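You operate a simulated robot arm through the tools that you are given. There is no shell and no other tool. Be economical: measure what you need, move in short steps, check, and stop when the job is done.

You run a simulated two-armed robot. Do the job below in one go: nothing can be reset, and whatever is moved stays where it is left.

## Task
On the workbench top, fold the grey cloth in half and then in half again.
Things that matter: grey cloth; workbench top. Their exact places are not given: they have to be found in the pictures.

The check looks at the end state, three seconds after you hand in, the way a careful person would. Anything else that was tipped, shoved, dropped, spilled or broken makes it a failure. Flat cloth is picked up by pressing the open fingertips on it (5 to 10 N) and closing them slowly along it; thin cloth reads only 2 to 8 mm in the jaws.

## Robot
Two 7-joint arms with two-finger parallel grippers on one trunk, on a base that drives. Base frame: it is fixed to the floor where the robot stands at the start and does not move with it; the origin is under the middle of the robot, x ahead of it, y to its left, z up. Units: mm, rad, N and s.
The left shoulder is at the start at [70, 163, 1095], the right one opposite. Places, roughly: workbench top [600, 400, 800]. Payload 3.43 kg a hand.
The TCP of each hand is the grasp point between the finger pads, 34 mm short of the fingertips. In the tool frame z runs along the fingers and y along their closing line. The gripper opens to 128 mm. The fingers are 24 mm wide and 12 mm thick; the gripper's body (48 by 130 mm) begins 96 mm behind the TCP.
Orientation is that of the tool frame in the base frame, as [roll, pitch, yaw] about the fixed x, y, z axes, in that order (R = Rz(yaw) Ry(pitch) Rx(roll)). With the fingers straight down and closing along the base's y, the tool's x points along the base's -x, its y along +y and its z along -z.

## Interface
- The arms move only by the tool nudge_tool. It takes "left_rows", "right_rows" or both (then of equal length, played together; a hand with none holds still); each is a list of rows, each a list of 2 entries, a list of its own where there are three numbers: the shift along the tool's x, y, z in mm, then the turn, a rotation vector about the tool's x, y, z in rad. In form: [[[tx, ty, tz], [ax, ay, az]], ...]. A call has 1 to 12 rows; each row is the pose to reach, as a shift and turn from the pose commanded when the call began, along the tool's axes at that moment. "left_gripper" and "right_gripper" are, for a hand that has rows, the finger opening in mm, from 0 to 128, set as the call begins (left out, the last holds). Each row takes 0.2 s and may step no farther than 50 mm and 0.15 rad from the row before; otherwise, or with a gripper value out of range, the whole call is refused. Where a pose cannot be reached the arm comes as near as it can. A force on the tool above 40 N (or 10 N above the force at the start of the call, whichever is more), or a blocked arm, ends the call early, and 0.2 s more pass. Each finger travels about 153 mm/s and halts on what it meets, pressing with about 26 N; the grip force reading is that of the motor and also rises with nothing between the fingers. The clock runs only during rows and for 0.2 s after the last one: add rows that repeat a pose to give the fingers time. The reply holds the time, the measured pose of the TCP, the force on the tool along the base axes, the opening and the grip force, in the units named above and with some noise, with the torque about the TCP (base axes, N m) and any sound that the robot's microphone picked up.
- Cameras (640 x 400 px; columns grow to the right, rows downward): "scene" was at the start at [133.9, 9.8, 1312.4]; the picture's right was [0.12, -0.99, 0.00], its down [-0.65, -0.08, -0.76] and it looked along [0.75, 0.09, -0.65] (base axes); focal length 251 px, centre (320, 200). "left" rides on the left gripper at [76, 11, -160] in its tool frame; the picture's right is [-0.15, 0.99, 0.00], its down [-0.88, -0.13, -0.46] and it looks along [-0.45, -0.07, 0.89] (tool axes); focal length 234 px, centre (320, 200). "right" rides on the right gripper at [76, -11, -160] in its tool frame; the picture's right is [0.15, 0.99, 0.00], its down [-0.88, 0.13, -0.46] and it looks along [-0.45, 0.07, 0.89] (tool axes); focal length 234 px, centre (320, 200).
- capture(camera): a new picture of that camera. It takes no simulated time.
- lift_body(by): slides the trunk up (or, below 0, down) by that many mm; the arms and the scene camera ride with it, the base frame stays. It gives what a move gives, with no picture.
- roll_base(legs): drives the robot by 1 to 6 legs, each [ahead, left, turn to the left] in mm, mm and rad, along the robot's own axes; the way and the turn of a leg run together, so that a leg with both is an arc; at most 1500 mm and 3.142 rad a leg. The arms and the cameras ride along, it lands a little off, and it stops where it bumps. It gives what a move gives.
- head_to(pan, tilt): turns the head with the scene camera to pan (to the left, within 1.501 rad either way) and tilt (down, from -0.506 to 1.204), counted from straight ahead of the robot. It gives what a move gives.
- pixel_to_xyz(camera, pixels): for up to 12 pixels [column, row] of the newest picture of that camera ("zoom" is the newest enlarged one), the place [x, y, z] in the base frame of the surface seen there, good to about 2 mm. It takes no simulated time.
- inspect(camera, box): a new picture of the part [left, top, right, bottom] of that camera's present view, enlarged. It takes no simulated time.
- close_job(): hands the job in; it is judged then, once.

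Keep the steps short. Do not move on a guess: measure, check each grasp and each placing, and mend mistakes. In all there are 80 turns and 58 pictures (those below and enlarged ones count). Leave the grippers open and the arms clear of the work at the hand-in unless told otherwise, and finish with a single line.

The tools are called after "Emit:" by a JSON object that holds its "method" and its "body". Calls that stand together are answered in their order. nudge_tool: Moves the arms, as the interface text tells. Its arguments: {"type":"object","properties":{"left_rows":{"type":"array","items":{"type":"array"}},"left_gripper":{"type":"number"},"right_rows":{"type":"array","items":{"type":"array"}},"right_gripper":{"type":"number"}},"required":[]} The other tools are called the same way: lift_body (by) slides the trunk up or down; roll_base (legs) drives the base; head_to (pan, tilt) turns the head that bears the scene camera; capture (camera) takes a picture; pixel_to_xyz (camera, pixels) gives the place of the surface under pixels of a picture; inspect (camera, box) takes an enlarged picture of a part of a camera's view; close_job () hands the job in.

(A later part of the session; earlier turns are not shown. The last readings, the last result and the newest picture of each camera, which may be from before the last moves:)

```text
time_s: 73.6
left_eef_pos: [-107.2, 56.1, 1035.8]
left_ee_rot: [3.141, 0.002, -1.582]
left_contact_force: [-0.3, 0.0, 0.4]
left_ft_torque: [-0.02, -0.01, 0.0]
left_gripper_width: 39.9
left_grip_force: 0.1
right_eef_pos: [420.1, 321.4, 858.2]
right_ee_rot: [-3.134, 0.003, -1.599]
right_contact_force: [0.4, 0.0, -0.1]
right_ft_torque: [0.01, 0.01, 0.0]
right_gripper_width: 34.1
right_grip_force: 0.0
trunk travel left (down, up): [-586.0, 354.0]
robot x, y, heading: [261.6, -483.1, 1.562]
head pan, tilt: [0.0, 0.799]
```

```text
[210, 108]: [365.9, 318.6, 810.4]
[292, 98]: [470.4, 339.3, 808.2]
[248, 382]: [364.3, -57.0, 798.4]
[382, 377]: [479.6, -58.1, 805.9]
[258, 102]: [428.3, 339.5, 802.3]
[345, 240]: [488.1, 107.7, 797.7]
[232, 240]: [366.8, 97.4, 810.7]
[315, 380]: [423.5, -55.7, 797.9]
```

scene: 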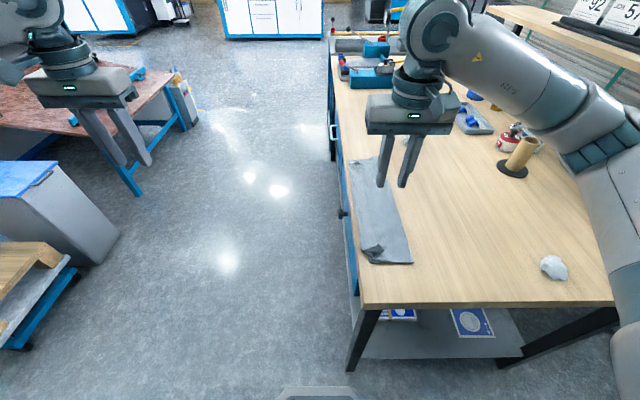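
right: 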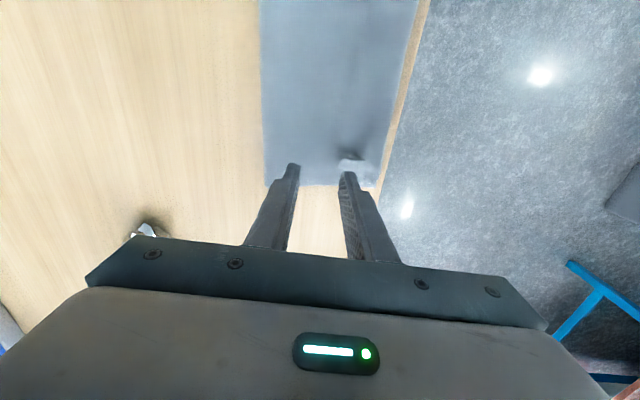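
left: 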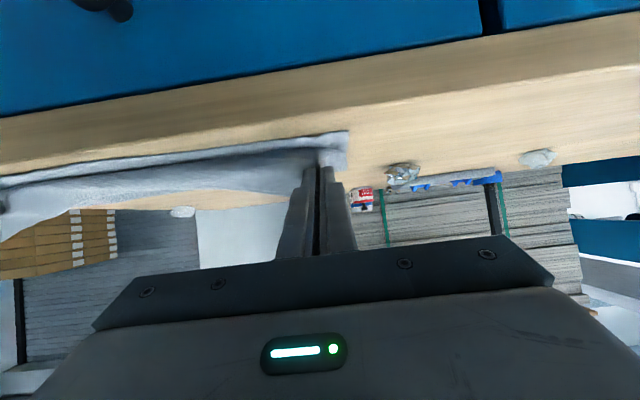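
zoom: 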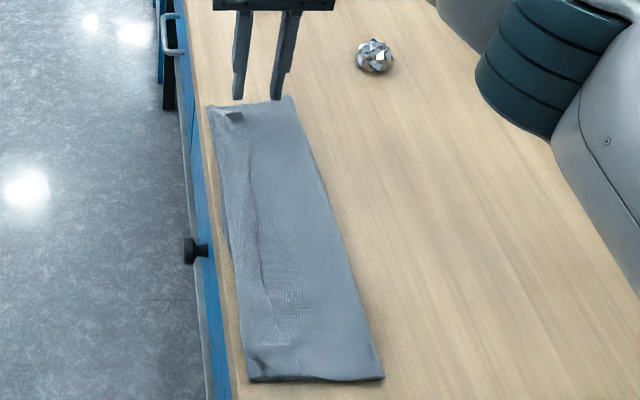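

The end edge is at y=336 and the top is at about z 805. I'll move 4 mm nearer the edge and press down gently.

Emit:
{"method": "nudge_tool", "body": {"right_rows": [[[-4, 0, 10], [0, 0, 0]], [[-4, 0, 17], [0, 0, 0]], [[-4, 0, 19.5], [0, 0, 0]], [[-4, 0, 21], [0, 0, 0]], [[-4, 0, 21], [0, 0, 0]]]}}

```text
time_s: 74.8
left_eef_pos: [-107.2, 57.7, 1035.3]
left_ee_rot: [3.141, -0.001, -1.581]
left_contact_force: [0.3, 0.6, -0.4]
left_ft_torque: [0.01, 0.0, 0.03]
left_gripper_width: 39.9
left_grip_force: 0.0
right_eef_pos: [420.7, 329.0, 839.7]
right_ee_rot: [-3.135, 0.001, -1.601]
right_contact_force: [0.1, 0.2, 0.0]
right_ft_torque: [0.02, 0.02, 0.01]
right_gripper_width: 34.1
right_grip_force: 0.0
trunk travel left (down, up): [-586.0, 354.0]
robot x, y, heading: [261.9, -486.8, 1.559]
head pan, tilt: [0.0, 0.799]
```

Emit:
{"method": "nudge_tool", "body": {"right_rows": [[[0, 0, 1.5], [0, 0, 0]], [[0, 0, 2.5], [0, 0, 0]], [[0, 0, 2.5], [0, 0, 0]]]}}

```text
time_s: 75.6
left_eef_pos: [-106.1, 55.6, 1035.5]
left_ee_rot: [-3.141, -0.001, -1.581]
left_contact_force: [0.4, 0.3, 0.5]
left_ft_torque: [0.02, -0.02, -0.02]
left_gripper_width: 40.0
left_grip_force: 0.0
right_eef_pos: [419.6, 326.8, 837.6]
right_ee_rot: [-3.135, 0.004, -1.6]
right_contact_force: [-0.3, 0.3, 1.5]
right_ft_torque: [-0.01, 0.04, 0.03]
right_gripper_width: 34.0
right_grip_force: 0.0
trunk travel left (down, up): [-586.0, 354.0]
robot x, y, heading: [261.8, -485.7, 1.559]
head pan, tilt: [0.0, 0.799]
```

Contact is just made at 1.5 N. I'll press 1.4 mm further and start closing.

Emit:
{"method": "nudge_tool", "body": {"right_rows": [[[0, 0, 1.4], [0, 0, 0]], [[0, 0, 1.4], [0, 0, 0]]]}}

Emit:
{"method": "nudge_tool", "body": {"right_rows": [[[0, 0, 0.3], [0, 0, 0]]], "right_gripper": 26}}

```text
time_s: 76.2
left_eef_pos: [-107.3, 57.0, 1036.6]
left_ee_rot: [3.14, 0.002, -1.581]
left_contact_force: [0.5, -0.1, -0.5]
left_ft_torque: [0.01, -0.01, -0.01]
left_gripper_width: 40.0
left_grip_force: 0.1
right_eef_pos: [420.1, 326.4, 836.5]
right_ee_rot: [-3.136, 0.003, -1.603]
right_contact_force: [0.2, -0.4, 4.6]
right_ft_torque: [0.03, 0.06, -0.01]
right_gripper_width: 33.5
right_grip_force: 0.1
trunk travel left (down, up): [-586.0, 354.0]
robot x, y, heading: [259.4, -482.6, 1.562]
head pan, tilt: [0.0, 0.799]
```

```text
time_s: 76.6
left_eef_pos: [-107.7, 56.6, 1036.4]
left_ee_rot: [3.141, 0.002, -1.581]
left_contact_force: [0.0, 0.1, -0.2]
left_ft_torque: [0.03, -0.01, 0.02]
left_gripper_width: 40.0
left_grip_force: 0.0
right_eef_pos: [420.3, 327.2, 836.0]
right_ee_rot: [-3.136, 0.004, -1.6]
right_contact_force: [0.4, 1.4, 7.1]
right_ft_torque: [-0.03, 0.12, 0.04]
right_gripper_width: 25.5
right_grip_force: 0.1
trunk travel left (down, up): [-586.0, 354.0]
robot x, y, heading: [260.5, -485.0, 1.56]
head pan, tilt: [0.0, 0.799]
```

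Emit:
{"method": "nudge_tool", "body": {"right_rows": [[[0, 0, 1.2], [0, 0, 0]]], "right_gripper": 18}}

Emit:
{"method": "nudge_tool", "body": {"right_rows": [[[0, 0, 0.5], [0, 0, 0]]], "right_gripper": 10}}

Emit:
{"method": "nudge_tool", "body": {"right_rows": [[[0, 0, 0], [0, 0, 0]], [[0, 0, 0], [0, 0, 0]]], "right_gripper": 0}}

Emit:
{"method": "inspect", "body": {"camera": "right", "box": [240, 110, 400, 210]}}

```text
time_s: 77.0
left_eef_pos: [-105.7, 55.2, 1037.6]
left_ee_rot: [-3.141, 0.002, -1.581]
left_contact_force: [0.2, -0.6, -0.6]
left_ft_torque: [0.01, 0.03, 0.0]
left_gripper_width: 39.9
left_grip_force: 0.1
right_eef_pos: [420.6, 327.1, 835.6]
right_ee_rot: [-3.136, 0.005, -1.602]
right_contact_force: [1.8, -0.1, 13.8]
right_ft_torque: [-0.09, 0.12, -0.01]
right_gripper_width: 17.1
right_grip_force: 0.1
trunk travel left (down, up): [-586.0, 354.0]
robot x, y, heading: [259.9, -482.6, 1.558]
head pan, tilt: [0.0, 0.799]
```

```text
time_s: 77.4
left_eef_pos: [-107.0, 55.8, 1037.2]
left_ee_rot: [3.14, 0.001, -1.58]
left_contact_force: [0.7, 0.4, 0.4]
left_ft_torque: [0.03, -0.03, 0.0]
left_gripper_width: 39.8
left_grip_force: 0.0
right_eef_pos: [419.2, 325.4, 836.1]
right_ee_rot: [-3.136, 0.006, -1.602]
right_contact_force: [-0.3, 1.3, 15.8]
right_ft_torque: [-0.07, 0.13, -0.02]
right_gripper_width: 10.4
right_grip_force: 0.2
trunk travel left (down, up): [-586.0, 354.0]
robot x, y, heading: [261.1, -482.4, 1.56]
head pan, tilt: [0.0, 0.799]
```

```text
time_s: 78.0
left_eef_pos: [-107.7, 55.0, 1037.0]
left_ee_rot: [-3.141, 0.003, -1.582]
left_contact_force: [-0.2, -1.0, 0.9]
left_ft_torque: [-0.02, 0.0, 0.01]
left_gripper_width: 40.0
left_grip_force: 0.1
right_eef_pos: [417.8, 326.5, 836.5]
right_ee_rot: [-3.135, 0.006, -1.6]
right_contact_force: [-0.9, 2.2, 18.6]
right_ft_torque: [-0.05, 0.16, -0.03]
right_gripper_width: 3.5
right_grip_force: 26.7
trunk travel left (down, up): [-586.0, 354.0]
robot x, y, heading: [263.9, -486.0, 1.56]
head pan, tilt: [0.0, 0.799]
```

```text
4.00 times, centred on (320, 160) of right
```

zoom: 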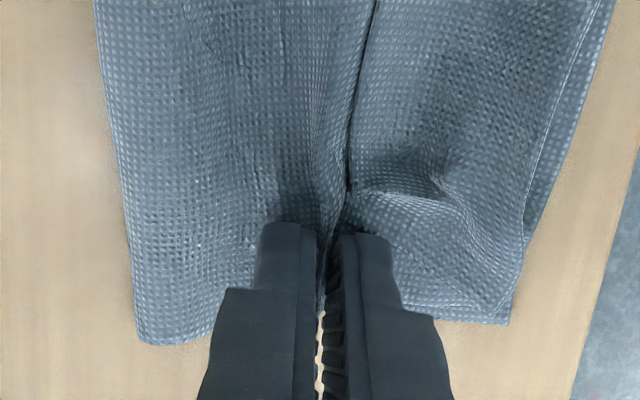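

The grip reads 3.5 mm against about 2 mm for one layer, so likely both layers. I'll lift 45 mm and verify.

Emit:
{"method": "nudge_tool", "body": {"right_rows": [[[3, 0, -15], [0, 0, 0]], [[8, 0, -35], [0, 0, 0]], [[14, 0, -55], [0, 0, 0]], [[14, 0, -55], [0, 0, 0]]]}}

Emit:
{"method": "inspect", "body": {"camera": "scene", "box": [340, 110, 440, 200]}}

Emit:
{"method": "inspect", "body": {"camera": "right", "box": [220, 60, 420, 210]}}

```text
time_s: 79.0
left_eef_pos: [-108.0, 56.9, 1036.5]
left_ee_rot: [3.14, 0.001, -1.581]
left_contact_force: [0.2, 0.3, -0.4]
left_ft_torque: [0.01, -0.02, 0.0]
left_gripper_width: 39.7
left_grip_force: 0.0
right_eef_pos: [419.5, 311.8, 887.0]
right_ee_rot: [-3.133, 0.002, -1.601]
right_contact_force: [-0.5, -0.4, -0.7]
right_ft_torque: [-0.01, 0.0, 0.01]
right_gripper_width: 3.1
right_grip_force: 25.5
trunk travel left (down, up): [-586.0, 354.0]
robot x, y, heading: [262.1, -482.0, 1.561]
head pan, tilt: [0.0, 0.799]
```

```text
4.44 times, centred on (390, 155) of scene
```

zoom: 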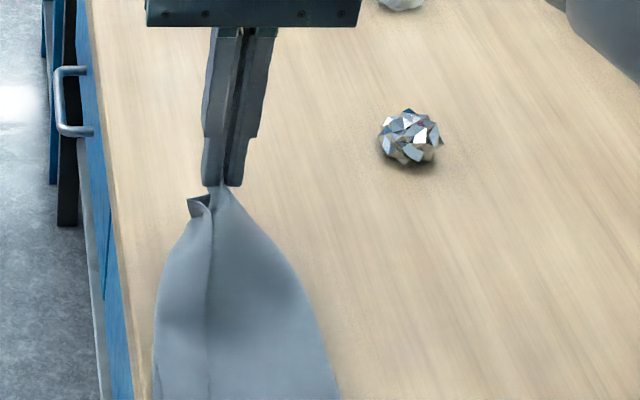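

```text
2.67 times, centred on (320, 135) of right
```

zoom: 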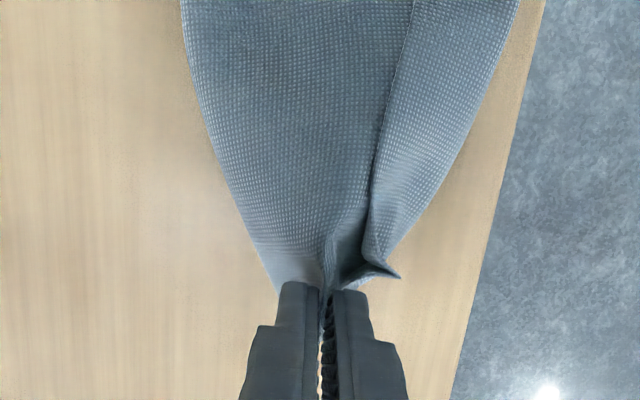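

Both layers come up together. I'll do the first part of the arc: raise to about 140 mm, move back to about y=190 and tilt the wrist to 60°. After that the base backs up for the rest.

Emit:
{"method": "nudge_tool", "body": {"right_rows": [[[19, -1, -19.8], [0, -0.131, 0]], [[38, -1.5, -37], [0, -0.262, 0]], [[56.9, -2, -51.8], [0, -0.393, 0]], [[75.5, -2.5, -64], [0, -0.524, 0]], [[93.9, -3, -74], [0, -0.654, 0]], [[112, -4, -71.5], [0, -0.785, 0]], [[129.8, -4.5, -68.7], [0, -0.916, 0]], [[147, -5, -65.5], [0, -1.047, 0]], [[147, -5, -65.5], [0, -1.047, 0]]]}}

Emit:
{"method": "roll_base", "body": {"legs": [[-150, 0, 0.011]]}}

Emit:
{"method": "inspect", "body": {"camera": "scene", "box": [310, 60, 470, 220]}}

```text
time_s: 81.0
left_eef_pos: [-106.8, 57.9, 1035.7]
left_ee_rot: [-3.141, 0.001, -1.582]
left_contact_force: [-0.4, 1.2, 0.3]
left_ft_torque: [-0.02, 0.0, 0.04]
left_gripper_width: 39.9
left_grip_force: 0.1
right_eef_pos: [419.4, 165.9, 952.4]
right_ee_rot: [-3.127, 1.05, -1.589]
right_contact_force: [-0.2, 0.2, 0.3]
right_ft_torque: [-0.01, 0.01, 0.0]
right_gripper_width: 3.6
right_grip_force: 26.2
trunk travel left (down, up): [-586.0, 354.0]
robot x, y, heading: [262.4, -483.9, 1.56]
head pan, tilt: [0.0, 0.799]
```

```text
time_s: 82.4
left_eef_pos: [-115.2, -99.6, 1036.1]
left_ee_rot: [3.141, 0.002, -1.568]
left_contact_force: [0.2, -0.6, -0.1]
left_ft_torque: [0.01, -0.01, -0.02]
left_gripper_width: 40.0
left_grip_force: 0.0
right_eef_pos: [409.9, 17.6, 954.2]
right_ee_rot: [-3.126, 1.051, -1.574]
right_contact_force: [-0.3, -0.2, -0.2]
right_ft_torque: [-0.04, -0.01, 0.04]
right_gripper_width: 3.4
right_grip_force: 25.7
trunk travel left (down, up): [-586.0, 354.0]
robot x, y, heading: [256.0, -635.0, 1.574]
head pan, tilt: [0.0, 0.799]
```

```text
2.50 times, centred on (390, 140) of scene
```

zoom: 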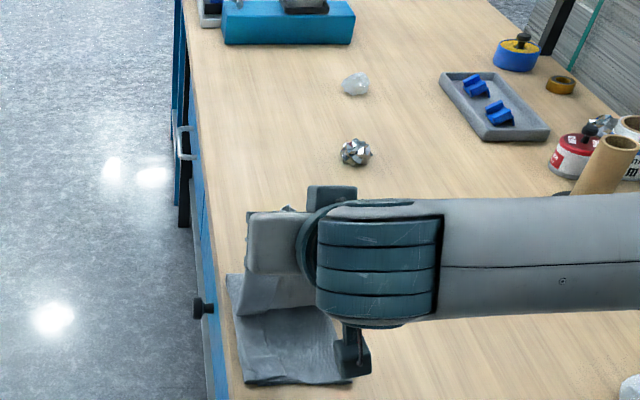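

The sheet follows well. Now the last part: back 90 mm and down about 112 mm with a 13 mm shift toward +x for alignment, stopping a few mm above the final height.

Emit:
{"method": "nudge_tool", "body": {"right_rows": [[[14.4, -2, -9], [0, 0, 0]], [[30.5, -4, -17], [0, 0, 0]], [[50.1, -6, -23.1], [0, 0, 0]], [[70.5, -8, -26.4], [0, 0, 0]], [[92, -10, -27.9], [0, 0, 0]], [[112.1, -12, -26.7], [0, 0, 0]], [[129.5, -13, -24.8], [0, 0, 0]], [[141.9, -13, -22.3], [0, 0, 0]], [[141.9, -13, -22.3], [0, 0, 0]]]}}

Emit:
{"method": "head_to", "body": {"pan": -0.3, "tilt": 0.75}}

Emit:
{"method": "inspect", "body": {"camera": "scene", "box": [180, 80, 400, 260]}}

Emit:
{"method": "capture", "body": {"camera": "right"}}

```text
time_s: 84.4
left_eef_pos: [-114.6, -97.9, 1036.2]
left_ee_rot: [-3.14, 0.001, -1.567]
left_contact_force: [-0.4, -0.1, 0.4]
left_ft_torque: [0.04, -0.02, 0.01]
left_gripper_width: 39.9
left_grip_force: 0.1
right_eef_pos: [416.3, -71.2, 844.3]
right_ee_rot: [-3.118, 1.045, -1.573]
right_contact_force: [-0.8, 0.2, 0.5]
right_ft_torque: [0.03, -0.02, -0.01]
right_gripper_width: 3.3
right_grip_force: 25.7
right hand out of reach, approached as far as the arm can: row 8, 9
trunk travel left (down, up): [-586.0, 354.0]
robot x, y, heading: [262.4, -634.8, 1.57]
head pan, tilt: [0.0, 0.799]
```

```text
time_s: 85.2
left_eef_pos: [-114.6, -97.8, 1035.8]
left_ee_rot: [-3.141, 0.0, -1.569]
left_contact_force: [-0.2, -0.2, -0.3]
left_ft_torque: [0.02, -0.01, -0.03]
left_gripper_width: 40.0
left_grip_force: 0.1
right_eef_pos: [416.9, -69.8, 844.9]
right_ee_rot: [-3.118, 1.045, -1.574]
right_contact_force: [-0.6, 0.1, 0.1]
right_ft_torque: [0.03, -0.01, -0.02]
right_gripper_width: 3.1
right_grip_force: 25.8
trunk travel left (down, up): [-586.0, 354.0]
robot x, y, heading: [257.0, -637.7, 1.571]
head pan, tilt: [-0.3, 0.75]
```

```text
2.22 times, centred on (290, 170) of scene
```

zoom: 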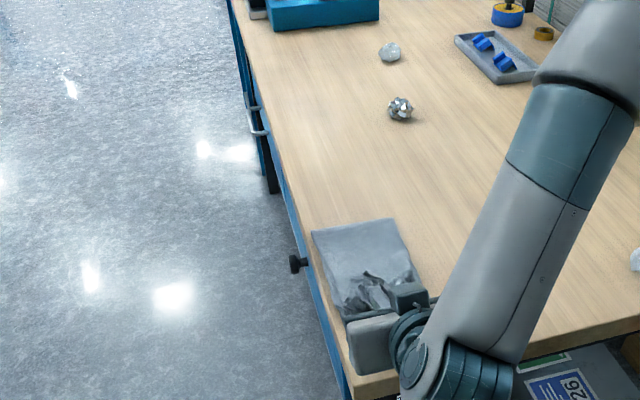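

```text
11 pictures are left
```

right: 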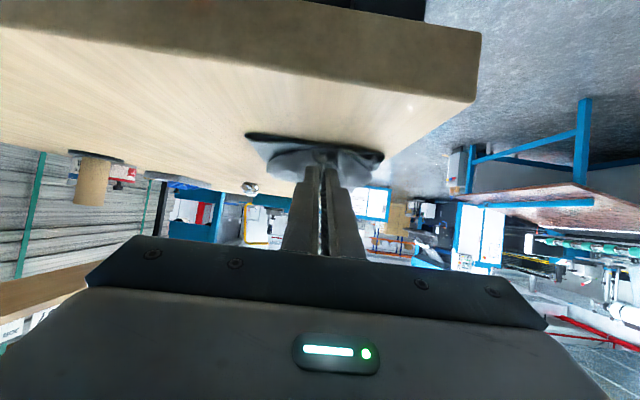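

The edge is now over the near end. I'll lower 9 mm, open wide (which also spreads the gathered cloth outward) and back straight out.

Emit:
{"method": "lift_body", "body": {"by": -9}}

Emit:
{"method": "nudge_tool", "body": {"right_rows": [[[0, 0, 0], [0, 0, 0]], [[0, 0, 0], [0, 0, 0]]], "right_gripper": 50}}

Emit:
{"method": "roll_base", "body": {"legs": [[-130, 0, 0]]}}

Emit:
{"method": "inspect", "body": {"camera": "scene", "box": [200, 100, 360, 240]}}

```text
time_s: 85.7
left_eef_pos: [-113.7, -97.6, 1027.2]
left_ee_rot: [-3.141, 0.002, -1.57]
left_contact_force: [-0.3, 0.0, 0.0]
left_ft_torque: [-0.05, -0.02, 0.01]
left_gripper_width: 39.8
left_grip_force: 0.2
right_eef_pos: [417.0, -71.0, 836.3]
right_ee_rot: [-3.12, 1.046, -1.575]
right_contact_force: [-0.8, 0.1, 3.3]
right_ft_torque: [0.07, 0.0, -0.04]
right_gripper_width: 3.0
right_grip_force: 26.1
trunk travel left (down, up): [-577.0, 363.0]
robot x, y, heading: [260.9, -633.8, 1.573]
head pan, tilt: [-0.3, 0.75]
```

```text
time_s: 86.3
left_eef_pos: [-115.5, -97.9, 1026.7]
left_ee_rot: [3.141, 0.001, -1.571]
left_contact_force: [0.0, 0.4, -0.9]
left_ft_torque: [-0.03, 0.03, 0.01]
left_gripper_width: 39.9
left_grip_force: 0.0
right_eef_pos: [417.4, -71.4, 835.1]
right_ee_rot: [-3.119, 1.044, -1.574]
right_contact_force: [0.3, 0.9, 0.7]
right_ft_torque: [0.0, -0.01, -0.03]
right_gripper_width: 49.8
right_grip_force: 0.1
trunk travel left (down, up): [-577.0, 363.0]
robot x, y, heading: [261.1, -637.5, 1.572]
head pan, tilt: [-0.3, 0.75]
```

```text
time_s: 87.6
left_eef_pos: [-114.8, -229.4, 1027.3]
left_ee_rot: [3.141, 0.001, -1.568]
left_contact_force: [0.8, 0.1, -0.3]
left_ft_torque: [0.03, 0.01, 0.01]
left_gripper_width: 39.7
left_grip_force: 0.0
right_eef_pos: [416.2, -200.0, 834.7]
right_ee_rot: [-3.118, 1.046, -1.573]
right_contact_force: [0.3, 0.7, -0.1]
right_ft_torque: [0.01, -0.04, 0.02]
right_gripper_width: 50.2
right_grip_force: 0.1
trunk travel left (down, up): [-577.0, 363.0]
robot x, y, heading: [262.8, -765.9, 1.575]
head pan, tilt: [-0.3, 0.75]
```

```text
2.86 times, centred on (280, 170) of scene
```

zoom: 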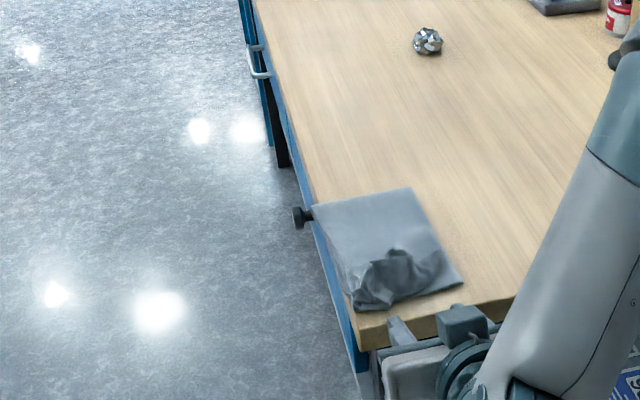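

The cloth is folded in quarter size, but the near end looks crumpled. I'll take a close-up and measure.

Emit:
{"method": "inspect", "body": {"camera": "scene", "box": [270, 160, 326, 212]}}

Emit:
{"method": "pixel_to_xyz", "body": {"camera": "zoom", "pixels": [[150, 60], [390, 20], [320, 250], [560, 260], [250, 320], [190, 200], [400, 280], [450, 180], [350, 150], [250, 150]]}}

```text
7.69 times, centred on (298, 186) of scene
```

zoom: 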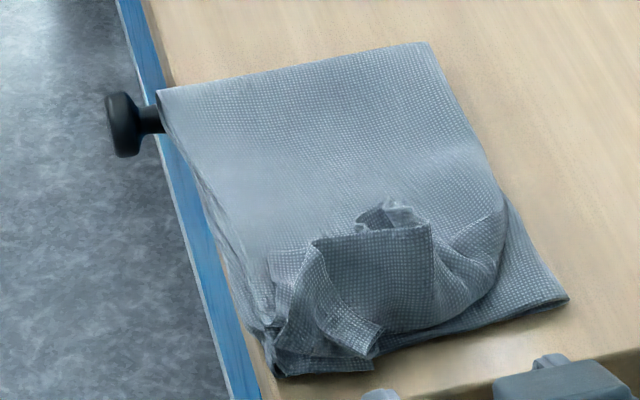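

```text
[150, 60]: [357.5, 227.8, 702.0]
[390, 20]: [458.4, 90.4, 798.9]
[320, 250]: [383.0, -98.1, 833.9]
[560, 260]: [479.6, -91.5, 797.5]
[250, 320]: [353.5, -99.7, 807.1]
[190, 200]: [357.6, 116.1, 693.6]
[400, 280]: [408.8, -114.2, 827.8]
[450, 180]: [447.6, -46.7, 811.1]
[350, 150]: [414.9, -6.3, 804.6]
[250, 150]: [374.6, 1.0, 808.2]
```

Emit:
{"method": "pixel_to_xyz", "body": {"camera": "zoom", "pixels": [[162, 95], [428, 48], [565, 300], [372, 365], [280, 372], [380, 330], [425, 235], [320, 245], [385, 210], [495, 240], [430, 320], [290, 270]]}}

```text
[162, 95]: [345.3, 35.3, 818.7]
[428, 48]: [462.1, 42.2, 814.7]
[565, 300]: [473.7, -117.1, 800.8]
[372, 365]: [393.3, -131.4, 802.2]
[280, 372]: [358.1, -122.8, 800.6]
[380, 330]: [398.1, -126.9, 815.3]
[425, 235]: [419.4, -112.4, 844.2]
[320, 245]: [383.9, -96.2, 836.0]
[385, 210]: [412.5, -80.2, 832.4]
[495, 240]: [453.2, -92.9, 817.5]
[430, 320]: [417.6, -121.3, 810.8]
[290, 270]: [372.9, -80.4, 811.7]
```

The cloth has become a quarter-size stack, but the upper end strip stands up (edge at z 836–844 around (383–420,-100)) and is bunched at the centre. I'll straighten the hand, go behind the standing strip and sweep it over toward the near end at low height.

Emit:
{"method": "nudge_tool", "body": {"right_rows": [[[-14.1, 1, -8.1], [0, 0.131, 0]], [[-28.2, 2, -16.2], [0, 0.262, 0]], [[-42.3, 3, -24.4], [0, 0.393, 0]], [[-56.3, 4, -32.5], [0, 0.524, 0]], [[-70.4, 5, -40.6], [0, 0.654, 0]], [[-84.5, 6, -48.7], [0, 0.785, 0]], [[-98.5, 7, -56.9], [0, 0.916, 0]], [[-112.6, 8, -65], [0, 1.046, 0]], [[-130.6, 11, -33.8], [0, 1.046, 0]], [[-148.6, 11, -2.6], [0, 1.046, 0]], [[-166.6, 11, 28.6], [0, 1.046, 0]], [[-185.1, 11, 60.7], [0, 1.046, 0]]], "right_gripper": 20}}

Emit:
{"method": "nudge_tool", "body": {"right_rows": [[[0, 0, 40], [0, 0, 0]], [[0, 0, 80], [0, 0, 0]], [[0, 0, 113], [0, 0, 0]], [[14, 0, 113], [0, 0, 0]], [[28, 0, 113], [0, 0, 0]], [[42, 0, 114], [0, 0, 0]], [[56, 0, 116], [0, 0, 0]], [[70, 0, 118], [0, 0, 0]], [[84, 0, 119], [0, 0, 0]], [[94, 0, 116], [0, 0, 0]], [[98, 0, 80], [0, 0, 0]], [[98, 0, 40], [0, 0, 0]]]}}

Emit:
{"method": "inspect", "body": {"camera": "scene", "box": [260, 150, 336, 212]}}

```text
time_s: 90.2
left_eef_pos: [-114.6, -226.6, 1025.1]
left_ee_rot: [3.141, 0.001, -1.566]
left_contact_force: [0.1, 1.1, 0.8]
left_ft_torque: [-0.01, 0.0, 0.0]
left_gripper_width: 39.9
left_grip_force: 0.1
right_eef_pos: [408.3, -52.5, 962.1]
right_ee_rot: [-3.13, -0.004, -1.593]
right_contact_force: [0.2, -0.7, 0.2]
right_ft_torque: [-0.05, 0.01, -0.02]
right_gripper_width: 20.1
right_grip_force: 0.1
trunk travel left (down, up): [-577.0, 363.0]
robot x, y, heading: [262.9, -763.0, 1.575]
head pan, tilt: [-0.3, 0.75]
```

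```text
time_s: 92.8
left_eef_pos: [-116.0, -227.5, 1027.1]
left_ee_rot: [3.141, -0.001, -1.569]
left_contact_force: [-0.4, -0.1, 0.3]
left_ft_torque: [-0.02, 0.0, 0.0]
left_gripper_width: 39.8
left_grip_force: 0.0
right_eef_pos: [404.6, -152.2, 925.9]
right_ee_rot: [-3.13, -0.002, -1.593]
right_contact_force: [-0.2, -0.1, 0.3]
right_ft_torque: [-0.01, 0.03, -0.01]
right_gripper_width: 20.2
right_grip_force: 0.1
trunk travel left (down, up): [-577.0, 363.0]
robot x, y, heading: [260.5, -762.7, 1.579]
head pan, tilt: [-0.3, 0.75]
```

```text
6.45 times, centred on (298, 181) of scene
```

zoom: 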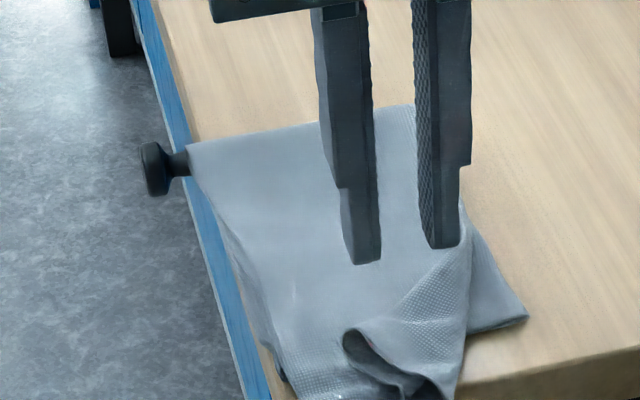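

The standing strip is now laid over toward the near end. I'll look at the part below this crop.

Emit:
{"method": "inspect", "body": {"camera": "scene", "box": [270, 165, 346, 235]}}

Emit:
{"method": "pixel_to_xyz", "body": {"camera": "zoom", "pixels": [[440, 215], [380, 230], [290, 240], [270, 250], [210, 290], [230, 310], [330, 300], [300, 270], [360, 300], [385, 130], [150, 200], [200, 275]]}}

```text
5.71 times, centred on (308, 200) of scene
```

zoom: 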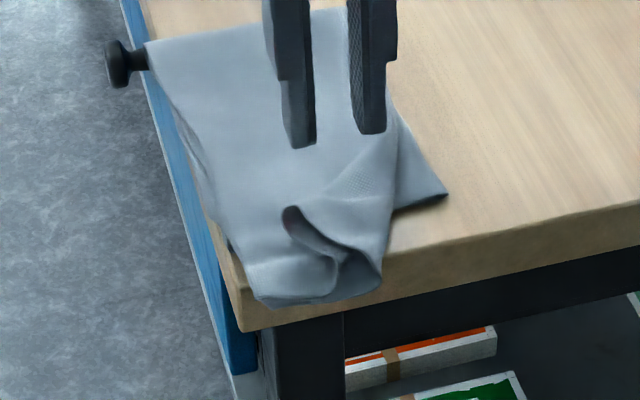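

```text
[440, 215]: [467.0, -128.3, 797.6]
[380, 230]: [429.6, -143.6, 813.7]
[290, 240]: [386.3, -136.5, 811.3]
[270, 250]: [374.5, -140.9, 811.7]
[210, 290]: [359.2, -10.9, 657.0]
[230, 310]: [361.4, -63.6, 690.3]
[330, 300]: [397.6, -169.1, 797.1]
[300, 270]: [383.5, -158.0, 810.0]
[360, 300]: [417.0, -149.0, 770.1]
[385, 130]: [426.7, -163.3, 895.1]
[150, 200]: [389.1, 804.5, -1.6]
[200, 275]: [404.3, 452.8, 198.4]
```

The upper sheet now overshoots: its end lies at y of about -165 with a curled tube at its right side (ridge around (412,-140), z about 813), while the lower end is near -120. I'll pinch that curled ridge, so I can draw it back to the proper corner near (465,-118).

Emit:
{"method": "nudge_tool", "body": {"right_rows": [[[-12, -7, 0], [0, 0, 0]], [[-12, -7, 40], [0, 0, 0]], [[-12, -7, 72], [0, 0, 0]], [[-12, -7, 82], [0, 0, 0]], [[-12, -7, 85], [0, 0, 0]], [[-12, -7, 85], [0, 0, 0]]], "right_gripper": 44}}

Emit:
{"method": "nudge_tool", "body": {"right_rows": [[[0, 0, 1], [0, 0, 0]]], "right_gripper": 22}}

Emit:
{"method": "nudge_tool", "body": {"right_rows": [[[0, 0, 0], [0, 0, 0]], [[0, 0, 0], [0, 0, 0]]], "right_gripper": 0}}

Emit:
{"method": "nudge_tool", "body": {"right_rows": [[[0, 0, -15], [0, 0, 0]], [[0, 0, -30], [0, 0, 0]], [[0, 0, -30], [0, 0, 0]]]}}

Emit:
{"method": "inspect", "body": {"camera": "scene", "box": [265, 160, 345, 230]}}

```text
time_s: 94.2
left_eef_pos: [-116.2, -228.0, 1027.1]
left_ee_rot: [-3.141, 0.0, -1.568]
left_contact_force: [1.0, 0.1, -0.3]
left_ft_torque: [0.01, 0.0, -0.03]
left_gripper_width: 39.7
left_grip_force: 0.1
right_eef_pos: [413.9, -139.9, 838.6]
right_ee_rot: [-3.133, 0.0, -1.593]
right_contact_force: [-0.9, 1.4, 2.9]
right_ft_torque: [0.06, 0.13, 0.0]
right_gripper_width: 43.9
right_grip_force: 0.3
trunk travel left (down, up): [-577.0, 363.0]
robot x, y, heading: [261.2, -763.8, 1.576]
head pan, tilt: [-0.3, 0.75]
```

```text
time_s: 94.6
left_eef_pos: [-115.0, -229.0, 1027.8]
left_ee_rot: [-3.14, 0.002, -1.568]
left_contact_force: [-0.5, -0.5, -0.6]
left_ft_torque: [0.0, 0.01, 0.0]
left_gripper_width: 39.8
left_grip_force: 0.0
right_eef_pos: [412.9, -140.4, 839.6]
right_ee_rot: [-3.131, 0.0, -1.592]
right_contact_force: [1.1, 0.4, 6.4]
right_ft_torque: [0.1, 0.08, -0.05]
right_gripper_width: 21.2
right_grip_force: 0.2
trunk travel left (down, up): [-577.0, 363.0]
robot x, y, heading: [261.5, -763.8, 1.576]
head pan, tilt: [-0.3, 0.75]
```

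```text
time_s: 95.2
left_eef_pos: [-115.8, -227.5, 1027.0]
left_ee_rot: [3.141, -0.001, -1.567]
left_contact_force: [0.0, 0.2, 0.5]
left_ft_torque: [0.0, 0.0, 0.0]
left_gripper_width: 39.8
left_grip_force: 0.0
right_eef_pos: [414.1, -140.7, 839.0]
right_ee_rot: [-3.128, 0.0, -1.591]
right_contact_force: [-0.2, 0.0, 6.0]
right_ft_torque: [0.04, 0.03, 0.01]
right_gripper_width: 5.0
right_grip_force: 26.2
trunk travel left (down, up): [-577.0, 363.0]
robot x, y, heading: [261.7, -763.5, 1.571]
head pan, tilt: [-0.3, 0.75]
```

```text
time_s: 96.0
left_eef_pos: [-114.4, -226.1, 1027.3]
left_ee_rot: [-3.141, -0.001, -1.567]
left_contact_force: [-0.2, 0.0, -0.2]
left_ft_torque: [-0.02, 0.01, 0.0]
left_gripper_width: 39.9
left_grip_force: 0.0
right_eef_pos: [413.1, -140.3, 867.9]
right_ee_rot: [-3.13, -0.002, -1.592]
right_contact_force: [-0.1, -0.6, -0.3]
right_ft_torque: [0.0, 0.02, -0.02]
right_gripper_width: 3.9
right_grip_force: 26.1
trunk travel left (down, up): [-577.0, 363.0]
robot x, y, heading: [261.2, -766.1, 1.576]
head pan, tilt: [-0.3, 0.75]
```

```text
5.71 times, centred on (305, 195) of scene
```

zoom: 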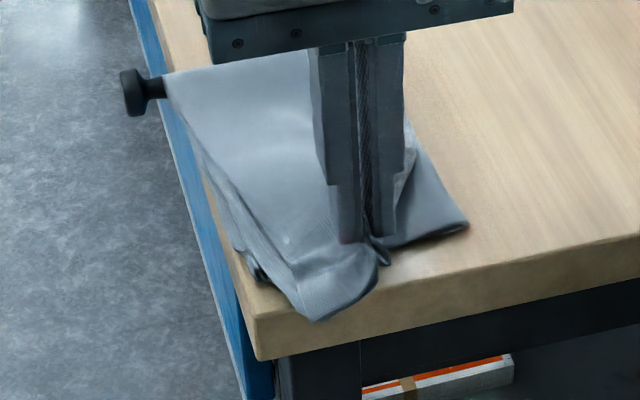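

The ridge is held (3.9 mm) and lifted. I'll move it 45 mm toward +x and 28 mm toward +y, lower it, release and rise.

Emit:
{"method": "nudge_tool", "body": {"right_rows": [[[-7, -11, 0], [0, 0, 0]], [[-14, -22, 0], [0, 0, 0]], [[-21, -34, 5], [0, 0, 0]], [[-28, -46, 12], [0, 0, 0]], [[-28, -48, 22], [0, 0, 0]], [[-28, -48, 26], [0, 0, 0]], [[-28, -48, 26], [0, 0, 0]]]}}

Emit:
{"method": "nudge_tool", "body": {"right_rows": [[[0, 0, 0], [0, 0, 0]], [[0, 0, -10], [0, 0, 0]], [[0, 0, -50], [0, 0, 0]], [[0, 0, -90], [0, 0, 0]], [[-40, 0, -110], [0, 0, 0]], [[-80, 0, -110], [0, 0, 0]]], "right_gripper": 24}}

Emit:
{"method": "inspect", "body": {"camera": "scene", "box": [265, 160, 345, 230]}}

Emit:
{"method": "pixel_to_xyz", "body": {"camera": "zoom", "pixels": [[320, 315], [260, 270], [465, 225], [380, 240], [165, 80], [350, 290], [290, 240], [420, 230], [400, 200], [300, 290]]}}

```text
time_s: 97.6
left_eef_pos: [-116.2, -228.7, 1027.0]
left_ee_rot: [3.141, 0.0, -1.567]
left_contact_force: [-0.2, -1.5, -0.3]
left_ft_torque: [0.02, -0.04, 0.01]
left_gripper_width: 40.0
left_grip_force: 0.1
right_eef_pos: [459.5, -114.3, 844.1]
right_ee_rot: [-3.13, -0.001, -1.592]
right_contact_force: [-0.5, -1.3, 5.4]
right_ft_torque: [0.03, 0.01, 0.04]
right_gripper_width: 4.2
right_grip_force: 25.7
trunk travel left (down, up): [-577.0, 363.0]
robot x, y, heading: [257.9, -764.1, 1.573]
head pan, tilt: [-0.3, 0.75]
```

```text
time_s: 99.0
left_eef_pos: [-116.5, -226.7, 1026.5]
left_ee_rot: [-3.139, 0.0, -1.567]
left_contact_force: [0.2, 0.3, 0.5]
left_ft_torque: [-0.01, 0.0, 0.01]
left_gripper_width: 39.8
left_grip_force: 0.0
right_eef_pos: [461.7, -32.3, 951.4]
right_ee_rot: [-3.129, -0.001, -1.591]
right_contact_force: [0.5, 0.0, -0.3]
right_ft_torque: [-0.02, -0.02, -0.02]
right_gripper_width: 23.8
right_grip_force: 0.0
trunk travel left (down, up): [-577.0, 363.0]
robot x, y, heading: [263.4, -767.1, 1.573]
head pan, tilt: [-0.3, 0.75]
```

```text
5.71 times, centred on (305, 195) of scene
```

zoom: 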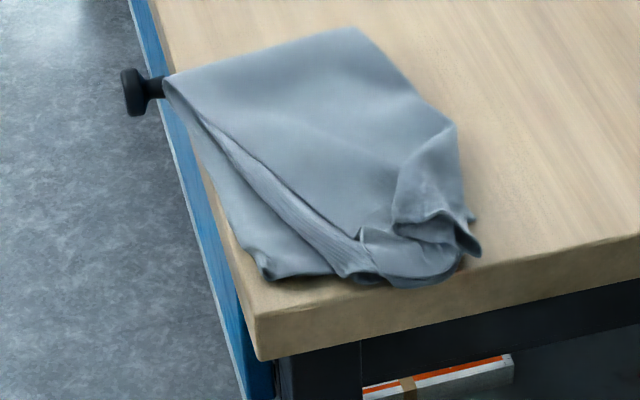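

```text
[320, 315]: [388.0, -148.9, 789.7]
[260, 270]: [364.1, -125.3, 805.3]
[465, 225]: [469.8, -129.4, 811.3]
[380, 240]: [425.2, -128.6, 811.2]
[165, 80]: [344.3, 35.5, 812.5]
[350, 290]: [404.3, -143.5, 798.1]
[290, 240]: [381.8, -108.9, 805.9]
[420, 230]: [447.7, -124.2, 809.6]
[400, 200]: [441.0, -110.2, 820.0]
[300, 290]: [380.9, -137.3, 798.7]
```

Much better: the right corner is in place and all the cloth is on the table. The upper left corner is still drawn inward, at about (402,-137), where it should be near (365,-122). I'll pinch the upper sheet at about (418,-126) lightly and lift it a little.

Emit:
{"method": "nudge_tool", "body": {"right_rows": [[[32, 15, 0], [0, 0, 0]], [[64, 30, 0], [0, 0, 0]], [[94, 44, 0], [0, 0, 0]], [[94, 44, 45], [0, 0, 0]], [[94, 44, 85], [0, 0, 0]], [[94, 44, 105], [0, 0, 0]], [[94, 44, 111], [0, 0, 0]], [[94, 44, 111], [0, 0, 0]]], "right_gripper": 32}}

Emit:
{"method": "nudge_tool", "body": {"right_rows": [[[0, 0, 1.2], [0, 0, 0]]], "right_gripper": 18}}

Emit:
{"method": "nudge_tool", "body": {"right_rows": [[[0, 0, 0.5], [0, 0, 0]], [[0, 0, 0.5], [0, 0, 0]]], "right_gripper": 0}}

Emit:
{"method": "nudge_tool", "body": {"right_rows": [[[0, 0, -12], [0, 0, 0]], [[0, 0, -22], [0, 0, 0]], [[0, 0, -22], [0, 0, 0]]]}}

Emit:
{"method": "inspect", "body": {"camera": "scene", "box": [265, 160, 345, 230]}}

```text
time_s: 100.8
left_eef_pos: [-113.9, -228.1, 1026.6]
left_ee_rot: [-3.141, 0.001, -1.565]
left_contact_force: [-0.8, -0.2, 0.1]
left_ft_torque: [0.02, -0.01, 0.02]
left_gripper_width: 39.5
left_grip_force: 0.1
right_eef_pos: [417.5, -126.2, 841.5]
right_ee_rot: [-3.129, -0.003, -1.594]
right_contact_force: [0.9, 1.3, 0.3]
right_ft_torque: [-0.01, 0.01, 0.0]
right_gripper_width: 32.0
right_grip_force: 0.1
trunk travel left (down, up): [-577.0, 363.0]
robot x, y, heading: [260.9, -764.2, 1.576]
head pan, tilt: [-0.3, 0.75]
```

```text
time_s: 101.2
left_eef_pos: [-115.1, -228.1, 1025.8]
left_ee_rot: [-3.141, 0.0, -1.569]
left_contact_force: [-0.1, -0.2, -0.5]
left_ft_torque: [0.01, -0.01, 0.02]
left_gripper_width: 39.7
left_grip_force: 0.1
right_eef_pos: [416.9, -125.9, 840.0]
right_ee_rot: [-3.13, -0.001, -1.594]
right_contact_force: [0.4, -0.5, 1.7]
right_ft_torque: [-0.02, -0.01, 0.02]
right_gripper_width: 18.2
right_grip_force: 0.0
trunk travel left (down, up): [-577.0, 363.0]
robot x, y, heading: [259.2, -761.7, 1.576]
head pan, tilt: [-0.3, 0.75]
```

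```text
time_s: 101.8
left_eef_pos: [-114.8, -228.2, 1026.8]
left_ee_rot: [3.14, 0.0, -1.567]
left_contact_force: [-0.2, 0.0, -0.2]
left_ft_torque: [0.0, 0.01, 0.02]
left_gripper_width: 39.7
left_grip_force: 0.0
right_eef_pos: [417.8, -125.9, 840.3]
right_ee_rot: [-3.13, 0.001, -1.593]
right_contact_force: [0.3, -0.2, 3.4]
right_ft_torque: [0.03, 0.0, 0.0]
right_gripper_width: 2.8
right_grip_force: 25.6
trunk travel left (down, up): [-577.0, 363.0]
robot x, y, heading: [257.7, -762.8, 1.574]
head pan, tilt: [-0.3, 0.75]
```

```text
time_s: 102.6
left_eef_pos: [-114.8, -228.4, 1026.5]
left_ee_rot: [-3.141, 0.001, -1.566]
left_contact_force: [-0.3, 0.4, 0.5]
left_ft_torque: [0.02, -0.02, 0.04]
left_gripper_width: 39.9
left_grip_force: 0.1
right_eef_pos: [417.3, -126.7, 864.5]
right_ee_rot: [-3.13, -0.002, -1.594]
right_contact_force: [-0.5, 0.1, 0.0]
right_ft_torque: [-0.02, 0.0, 0.01]
right_gripper_width: 2.6
right_grip_force: 26.0
trunk travel left (down, up): [-577.0, 363.0]
robot x, y, heading: [259.3, -762.5, 1.573]
head pan, tilt: [-0.3, 0.75]
```

```text
5.71 times, centred on (305, 195) of scene
```

zoom: 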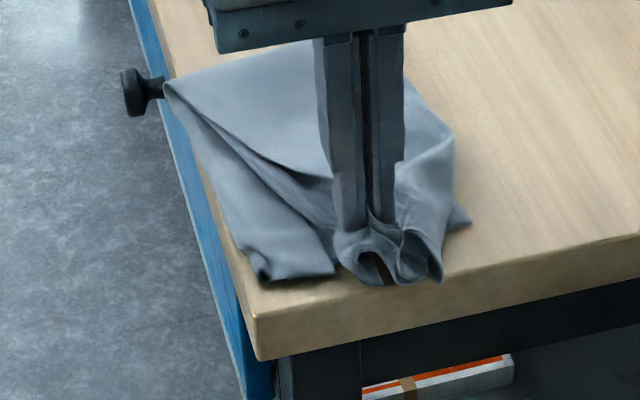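

The upper sheet is held (2.6 mm). I'll move it about 30 mm toward -x and 12 mm toward +y, lower it, then open wide at contact so the fingers also spread the cloth to both sides, and rise.

Emit:
{"method": "nudge_tool", "body": {"right_rows": [[[-4, 10, 0], [0, 0, 0]], [[-8, 20, 2], [0, 0, 0]], [[-12, 30, 8], [0, 0, 0]], [[-12, 32, 18], [0, 0, 0]], [[-12, 32, 21], [0, 0, 0]], [[-12, 32, 21], [0, 0, 0]]]}}

Emit:
{"method": "nudge_tool", "body": {"right_rows": [[[0, 0, 1], [0, 0, 0]], [[0, 0, 1], [0, 0, 0]], [[0, 0, 1], [0, 0, 0]]], "right_gripper": 70}}

Emit:
{"method": "nudge_tool", "body": {"right_rows": [[[0, 0, -20], [0, 0, 0]], [[0, 0, -60], [0, 0, 0]], [[0, 0, -100], [0, 0, 0]], [[-45, 0, -110], [0, 0, 0]], [[-90, 0, -110], [0, 0, 0]]]}}

Emit:
{"method": "inspect", "body": {"camera": "scene", "box": [265, 160, 345, 230]}}

Emit:
{"method": "pixel_to_xyz", "body": {"camera": "zoom", "pixels": [[265, 275], [330, 270], [380, 240], [420, 230], [465, 225], [165, 85], [350, 35], [440, 270], [400, 200], [350, 200], [300, 230], [455, 140]]}}

```text
time_s: 104.0
left_eef_pos: [-115.0, -228.5, 1027.9]
left_ee_rot: [3.141, 0.002, -1.568]
left_contact_force: [1.4, -0.3, 0.6]
left_ft_torque: [0.02, -0.01, 0.02]
left_gripper_width: 40.0
left_grip_force: 0.1
right_eef_pos: [386.6, -115.0, 842.3]
right_ee_rot: [-3.133, 0.001, -1.593]
right_contact_force: [2.0, -0.4, 7.6]
right_ft_torque: [-0.04, -0.09, 0.01]
right_gripper_width: 2.7
right_grip_force: 26.1
trunk travel left (down, up): [-577.0, 363.0]
robot x, y, heading: [259.7, -766.3, 1.578]
head pan, tilt: [-0.3, 0.75]
```

```text
time_s: 104.8
left_eef_pos: [-115.4, -227.9, 1027.3]
left_ee_rot: [-3.141, 0.0, -1.568]
left_contact_force: [0.0, 0.8, -0.3]
left_ft_torque: [-0.02, 0.03, 0.05]
left_gripper_width: 40.1
left_grip_force: 0.0
right_eef_pos: [386.1, -115.0, 839.0]
right_ee_rot: [-3.13, 0.0, -1.591]
right_contact_force: [0.0, -0.2, 1.3]
right_ft_torque: [0.0, -0.03, -0.04]
right_gripper_width: 69.6
right_grip_force: 0.1
trunk travel left (down, up): [-577.0, 363.0]
robot x, y, heading: [261.0, -765.3, 1.576]
head pan, tilt: [-0.3, 0.75]
```

```text
time_s: 106.0
left_eef_pos: [-115.8, -227.1, 1025.3]
left_ee_rot: [-3.14, 0.0, -1.567]
left_contact_force: [-0.2, 0.3, -0.7]
left_ft_torque: [0.0, 0.04, -0.01]
left_gripper_width: 39.7
left_grip_force: 0.0
right_eef_pos: [385.2, -25.3, 950.1]
right_ee_rot: [-3.128, -0.002, -1.594]
right_contact_force: [-1.0, -0.7, 0.4]
right_ft_torque: [-0.01, 0.01, 0.0]
right_gripper_width: 70.6
right_grip_force: 0.1
trunk travel left (down, up): [-577.0, 363.0]
robot x, y, heading: [260.4, -768.0, 1.571]
head pan, tilt: [-0.3, 0.75]
```

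```text
5.71 times, centred on (305, 195) of scene
```

zoom: 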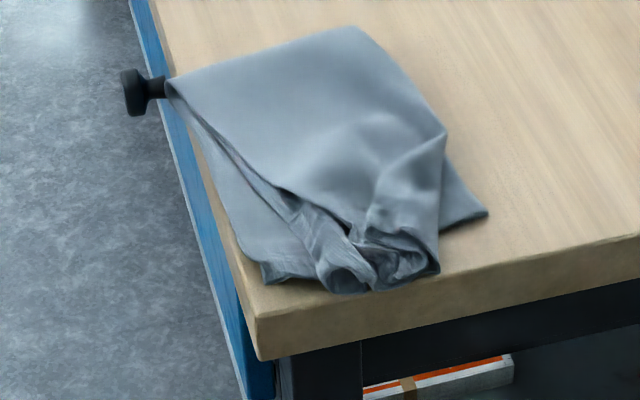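

```text
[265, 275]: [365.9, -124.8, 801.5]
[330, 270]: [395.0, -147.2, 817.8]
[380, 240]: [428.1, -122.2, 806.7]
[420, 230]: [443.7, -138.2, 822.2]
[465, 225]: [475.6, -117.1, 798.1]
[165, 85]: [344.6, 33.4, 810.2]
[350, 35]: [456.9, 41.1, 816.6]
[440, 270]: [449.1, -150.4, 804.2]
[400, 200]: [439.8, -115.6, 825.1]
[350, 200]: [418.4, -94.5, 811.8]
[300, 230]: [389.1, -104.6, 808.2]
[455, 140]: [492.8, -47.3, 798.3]
```

There are still two rumpled lobes at the near end, left about (395,-147) and right about (443,-138), with a hollow between at about (422,-128). I'll lower the closed fingers into the hollow and open them to spread the lobes outward, then lift.

Emit:
{"method": "nudge_tool", "body": {"right_rows": [[[35, -12, 0], [0, 0, 0]], [[70, -24, 0], [0, 0, 0]], [[107, -36, 0], [0, 0, 0]], [[107, -36, 45], [0, 0, 0]], [[107, -36, 85], [0, 0, 0]], [[107, -36, 102], [0, 0, 0]], [[107, -36, 108], [0, 0, 0]]], "right_gripper": 0}}

Emit:
{"method": "nudge_tool", "body": {"right_rows": [[[0, 0, 1], [0, 0, 0]], [[0, 0, 1], [0, 0, 0]]], "right_gripper": 50}}

Emit:
{"method": "nudge_tool", "body": {"right_rows": [[[0, 0, 1], [0, 0, 0]], [[0, 0, 1], [0, 0, 0]]], "right_gripper": 94}}

Emit:
{"method": "nudge_tool", "body": {"right_rows": [[[0, 0, -20], [0, 0, 0]], [[0, 0, -60], [0, 0, 0]], [[0, 0, -105], [0, 0, 0]], [[-45, 0, -110], [0, 0, 0]], [[-90, 0, -110], [0, 0, 0]]]}}

Emit:
{"method": "inspect", "body": {"camera": "scene", "box": [265, 160, 345, 230]}}

Emit:
{"method": "pixel_to_xyz", "body": {"camera": "zoom", "pixels": [[265, 275], [330, 270], [380, 240], [420, 230], [465, 225], [300, 250], [440, 250], [400, 200], [350, 200], [360, 280], [280, 200], [450, 180]]}}

```text
time_s: 107.6
left_eef_pos: [-114.7, -227.5, 1027.8]
left_ee_rot: [-3.141, 0.001, -1.568]
left_contact_force: [0.0, -0.2, 0.3]
left_ft_torque: [0.01, -0.02, -0.04]
left_gripper_width: 39.8
left_grip_force: 0.0
right_eef_pos: [421.9, -133.2, 840.1]
right_ee_rot: [-3.129, -0.001, -1.595]
right_contact_force: [0.4, -0.2, 1.5]
right_ft_torque: [0.01, 0.0, 0.0]
right_gripper_width: 0.2
right_grip_force: 25.9
trunk travel left (down, up): [-577.0, 363.0]
robot x, y, heading: [260.7, -763.4, 1.576]
head pan, tilt: [-0.3, 0.75]
```

```text
time_s: 108.2
left_eef_pos: [-115.0, -227.7, 1027.0]
left_ee_rot: [3.14, 0.0, -1.568]
left_contact_force: [-0.6, 0.0, -0.5]
left_ft_torque: [0.02, 0.03, 0.0]
left_gripper_width: 39.9
left_grip_force: 0.1
right_eef_pos: [421.5, -131.9, 840.0]
right_ee_rot: [-3.131, -0.002, -1.594]
right_contact_force: [0.5, 0.4, 1.2]
right_ft_torque: [0.0, 0.02, 0.0]
right_gripper_width: 49.9
right_grip_force: 0.0
trunk travel left (down, up): [-577.0, 363.0]
robot x, y, heading: [258.5, -762.3, 1.574]
head pan, tilt: [-0.3, 0.75]
```

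```text
time_s: 108.8
left_eef_pos: [-114.8, -227.4, 1026.7]
left_ee_rot: [3.14, 0.0, -1.567]
left_contact_force: [-0.4, 0.9, -0.1]
left_ft_torque: [0.01, -0.03, 0.0]
left_gripper_width: 39.8
left_grip_force: 0.1
right_eef_pos: [421.2, -132.9, 840.3]
right_ee_rot: [-3.131, 0.001, -1.593]
right_contact_force: [0.7, 1.4, 6.8]
right_ft_torque: [0.09, 0.3, -0.04]
right_gripper_width: 92.8
right_grip_force: 0.0
trunk travel left (down, up): [-577.0, 363.0]
robot x, y, heading: [260.5, -766.3, 1.577]
head pan, tilt: [-0.3, 0.75]
```

```text
time_s: 110.0
left_eef_pos: [-115.2, -227.3, 1026.1]
left_ee_rot: [-3.141, 0.001, -1.567]
left_contact_force: [-0.3, 0.6, 0.2]
left_ft_torque: [-0.05, -0.04, 0.02]
left_gripper_width: 40.1
left_grip_force: 0.0
right_eef_pos: [422.2, -38.5, 949.9]
right_ee_rot: [-3.128, -0.002, -1.593]
right_contact_force: [-0.2, 1.0, 0.7]
right_ft_torque: [-0.02, -0.04, 0.03]
right_gripper_width: 94.1
right_grip_force: 0.0
trunk travel left (down, up): [-577.0, 363.0]
robot x, y, heading: [263.7, -766.7, 1.576]
head pan, tilt: [-0.3, 0.75]
```

```text
5.71 times, centred on (305, 195) of scene
```

zoom: 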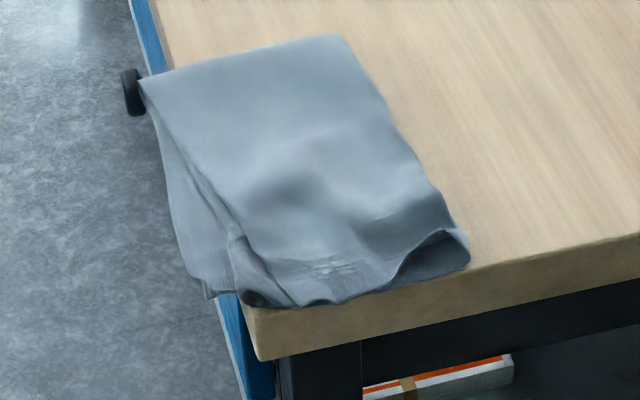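

```text
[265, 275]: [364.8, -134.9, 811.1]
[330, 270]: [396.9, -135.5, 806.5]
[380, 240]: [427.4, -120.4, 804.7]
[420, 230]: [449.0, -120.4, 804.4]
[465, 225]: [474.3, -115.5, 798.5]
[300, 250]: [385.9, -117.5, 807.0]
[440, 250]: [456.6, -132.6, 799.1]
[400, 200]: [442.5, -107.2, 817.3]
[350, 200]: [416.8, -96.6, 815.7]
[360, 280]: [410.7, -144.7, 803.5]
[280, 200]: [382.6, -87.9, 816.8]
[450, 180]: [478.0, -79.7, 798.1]
```

The spreading worked very well: the stack is now a neat quarter-size rectangle. The left side may overhang the table front, so I'll measure it.

Emit:
{"method": "pixel_to_xyz", "body": {"camera": "zoom", "pixels": [[143, 85], [165, 140], [175, 190], [190, 240], [205, 280], [225, 285], [250, 330], [180, 65], [465, 255], [335, 40], [245, 300], [208, 295]]}}

```text
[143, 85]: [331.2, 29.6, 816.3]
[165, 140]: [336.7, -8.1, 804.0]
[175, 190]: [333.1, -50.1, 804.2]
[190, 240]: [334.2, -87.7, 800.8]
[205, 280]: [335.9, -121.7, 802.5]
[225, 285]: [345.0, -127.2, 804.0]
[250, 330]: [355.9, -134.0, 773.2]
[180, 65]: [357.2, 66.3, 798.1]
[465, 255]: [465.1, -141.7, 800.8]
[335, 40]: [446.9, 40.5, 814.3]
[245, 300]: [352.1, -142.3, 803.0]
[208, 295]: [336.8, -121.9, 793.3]
```

The front side overhangs by about 10–13 mm, still flat. I'll try to shift the stack slightly onto the top by pressing gently with spread fingers. First I'll lower and read the force.

Emit:
{"method": "nudge_tool", "body": {"right_rows": [[[11, 24, 0], [0, 0, 0]], [[11, 24, 45], [0, 0, 0]], [[11, 24, 85], [0, 0, 0]], [[11, 24, 105], [0, 0, 0]], [[11, 24, 110], [0, 0, 0]], [[11, 24, 112.5], [0, 0, 0]], [[11, 24, 112.5], [0, 0, 0]]], "right_gripper": 60}}

```text
time_s: 111.6
left_eef_pos: [-115.5, -228.8, 1026.3]
left_ee_rot: [3.141, 0.003, -1.567]
left_contact_force: [1.2, -0.2, -0.1]
left_ft_torque: [-0.03, -0.03, 0.01]
left_gripper_width: 40.0
left_grip_force: 0.1
right_eef_pos: [399.0, -51.2, 838.3]
right_ee_rot: [-3.131, 0.002, -1.593]
right_contact_force: [1.6, 2.8, 10.4]
right_ft_torque: [0.05, 0.36, -0.1]
right_gripper_width: 59.1
right_grip_force: 0.1
trunk travel left (down, up): [-577.0, 363.0]
robot x, y, heading: [263.4, -762.9, 1.58]
head pan, tilt: [-0.3, 0.75]
5 turns are left
```

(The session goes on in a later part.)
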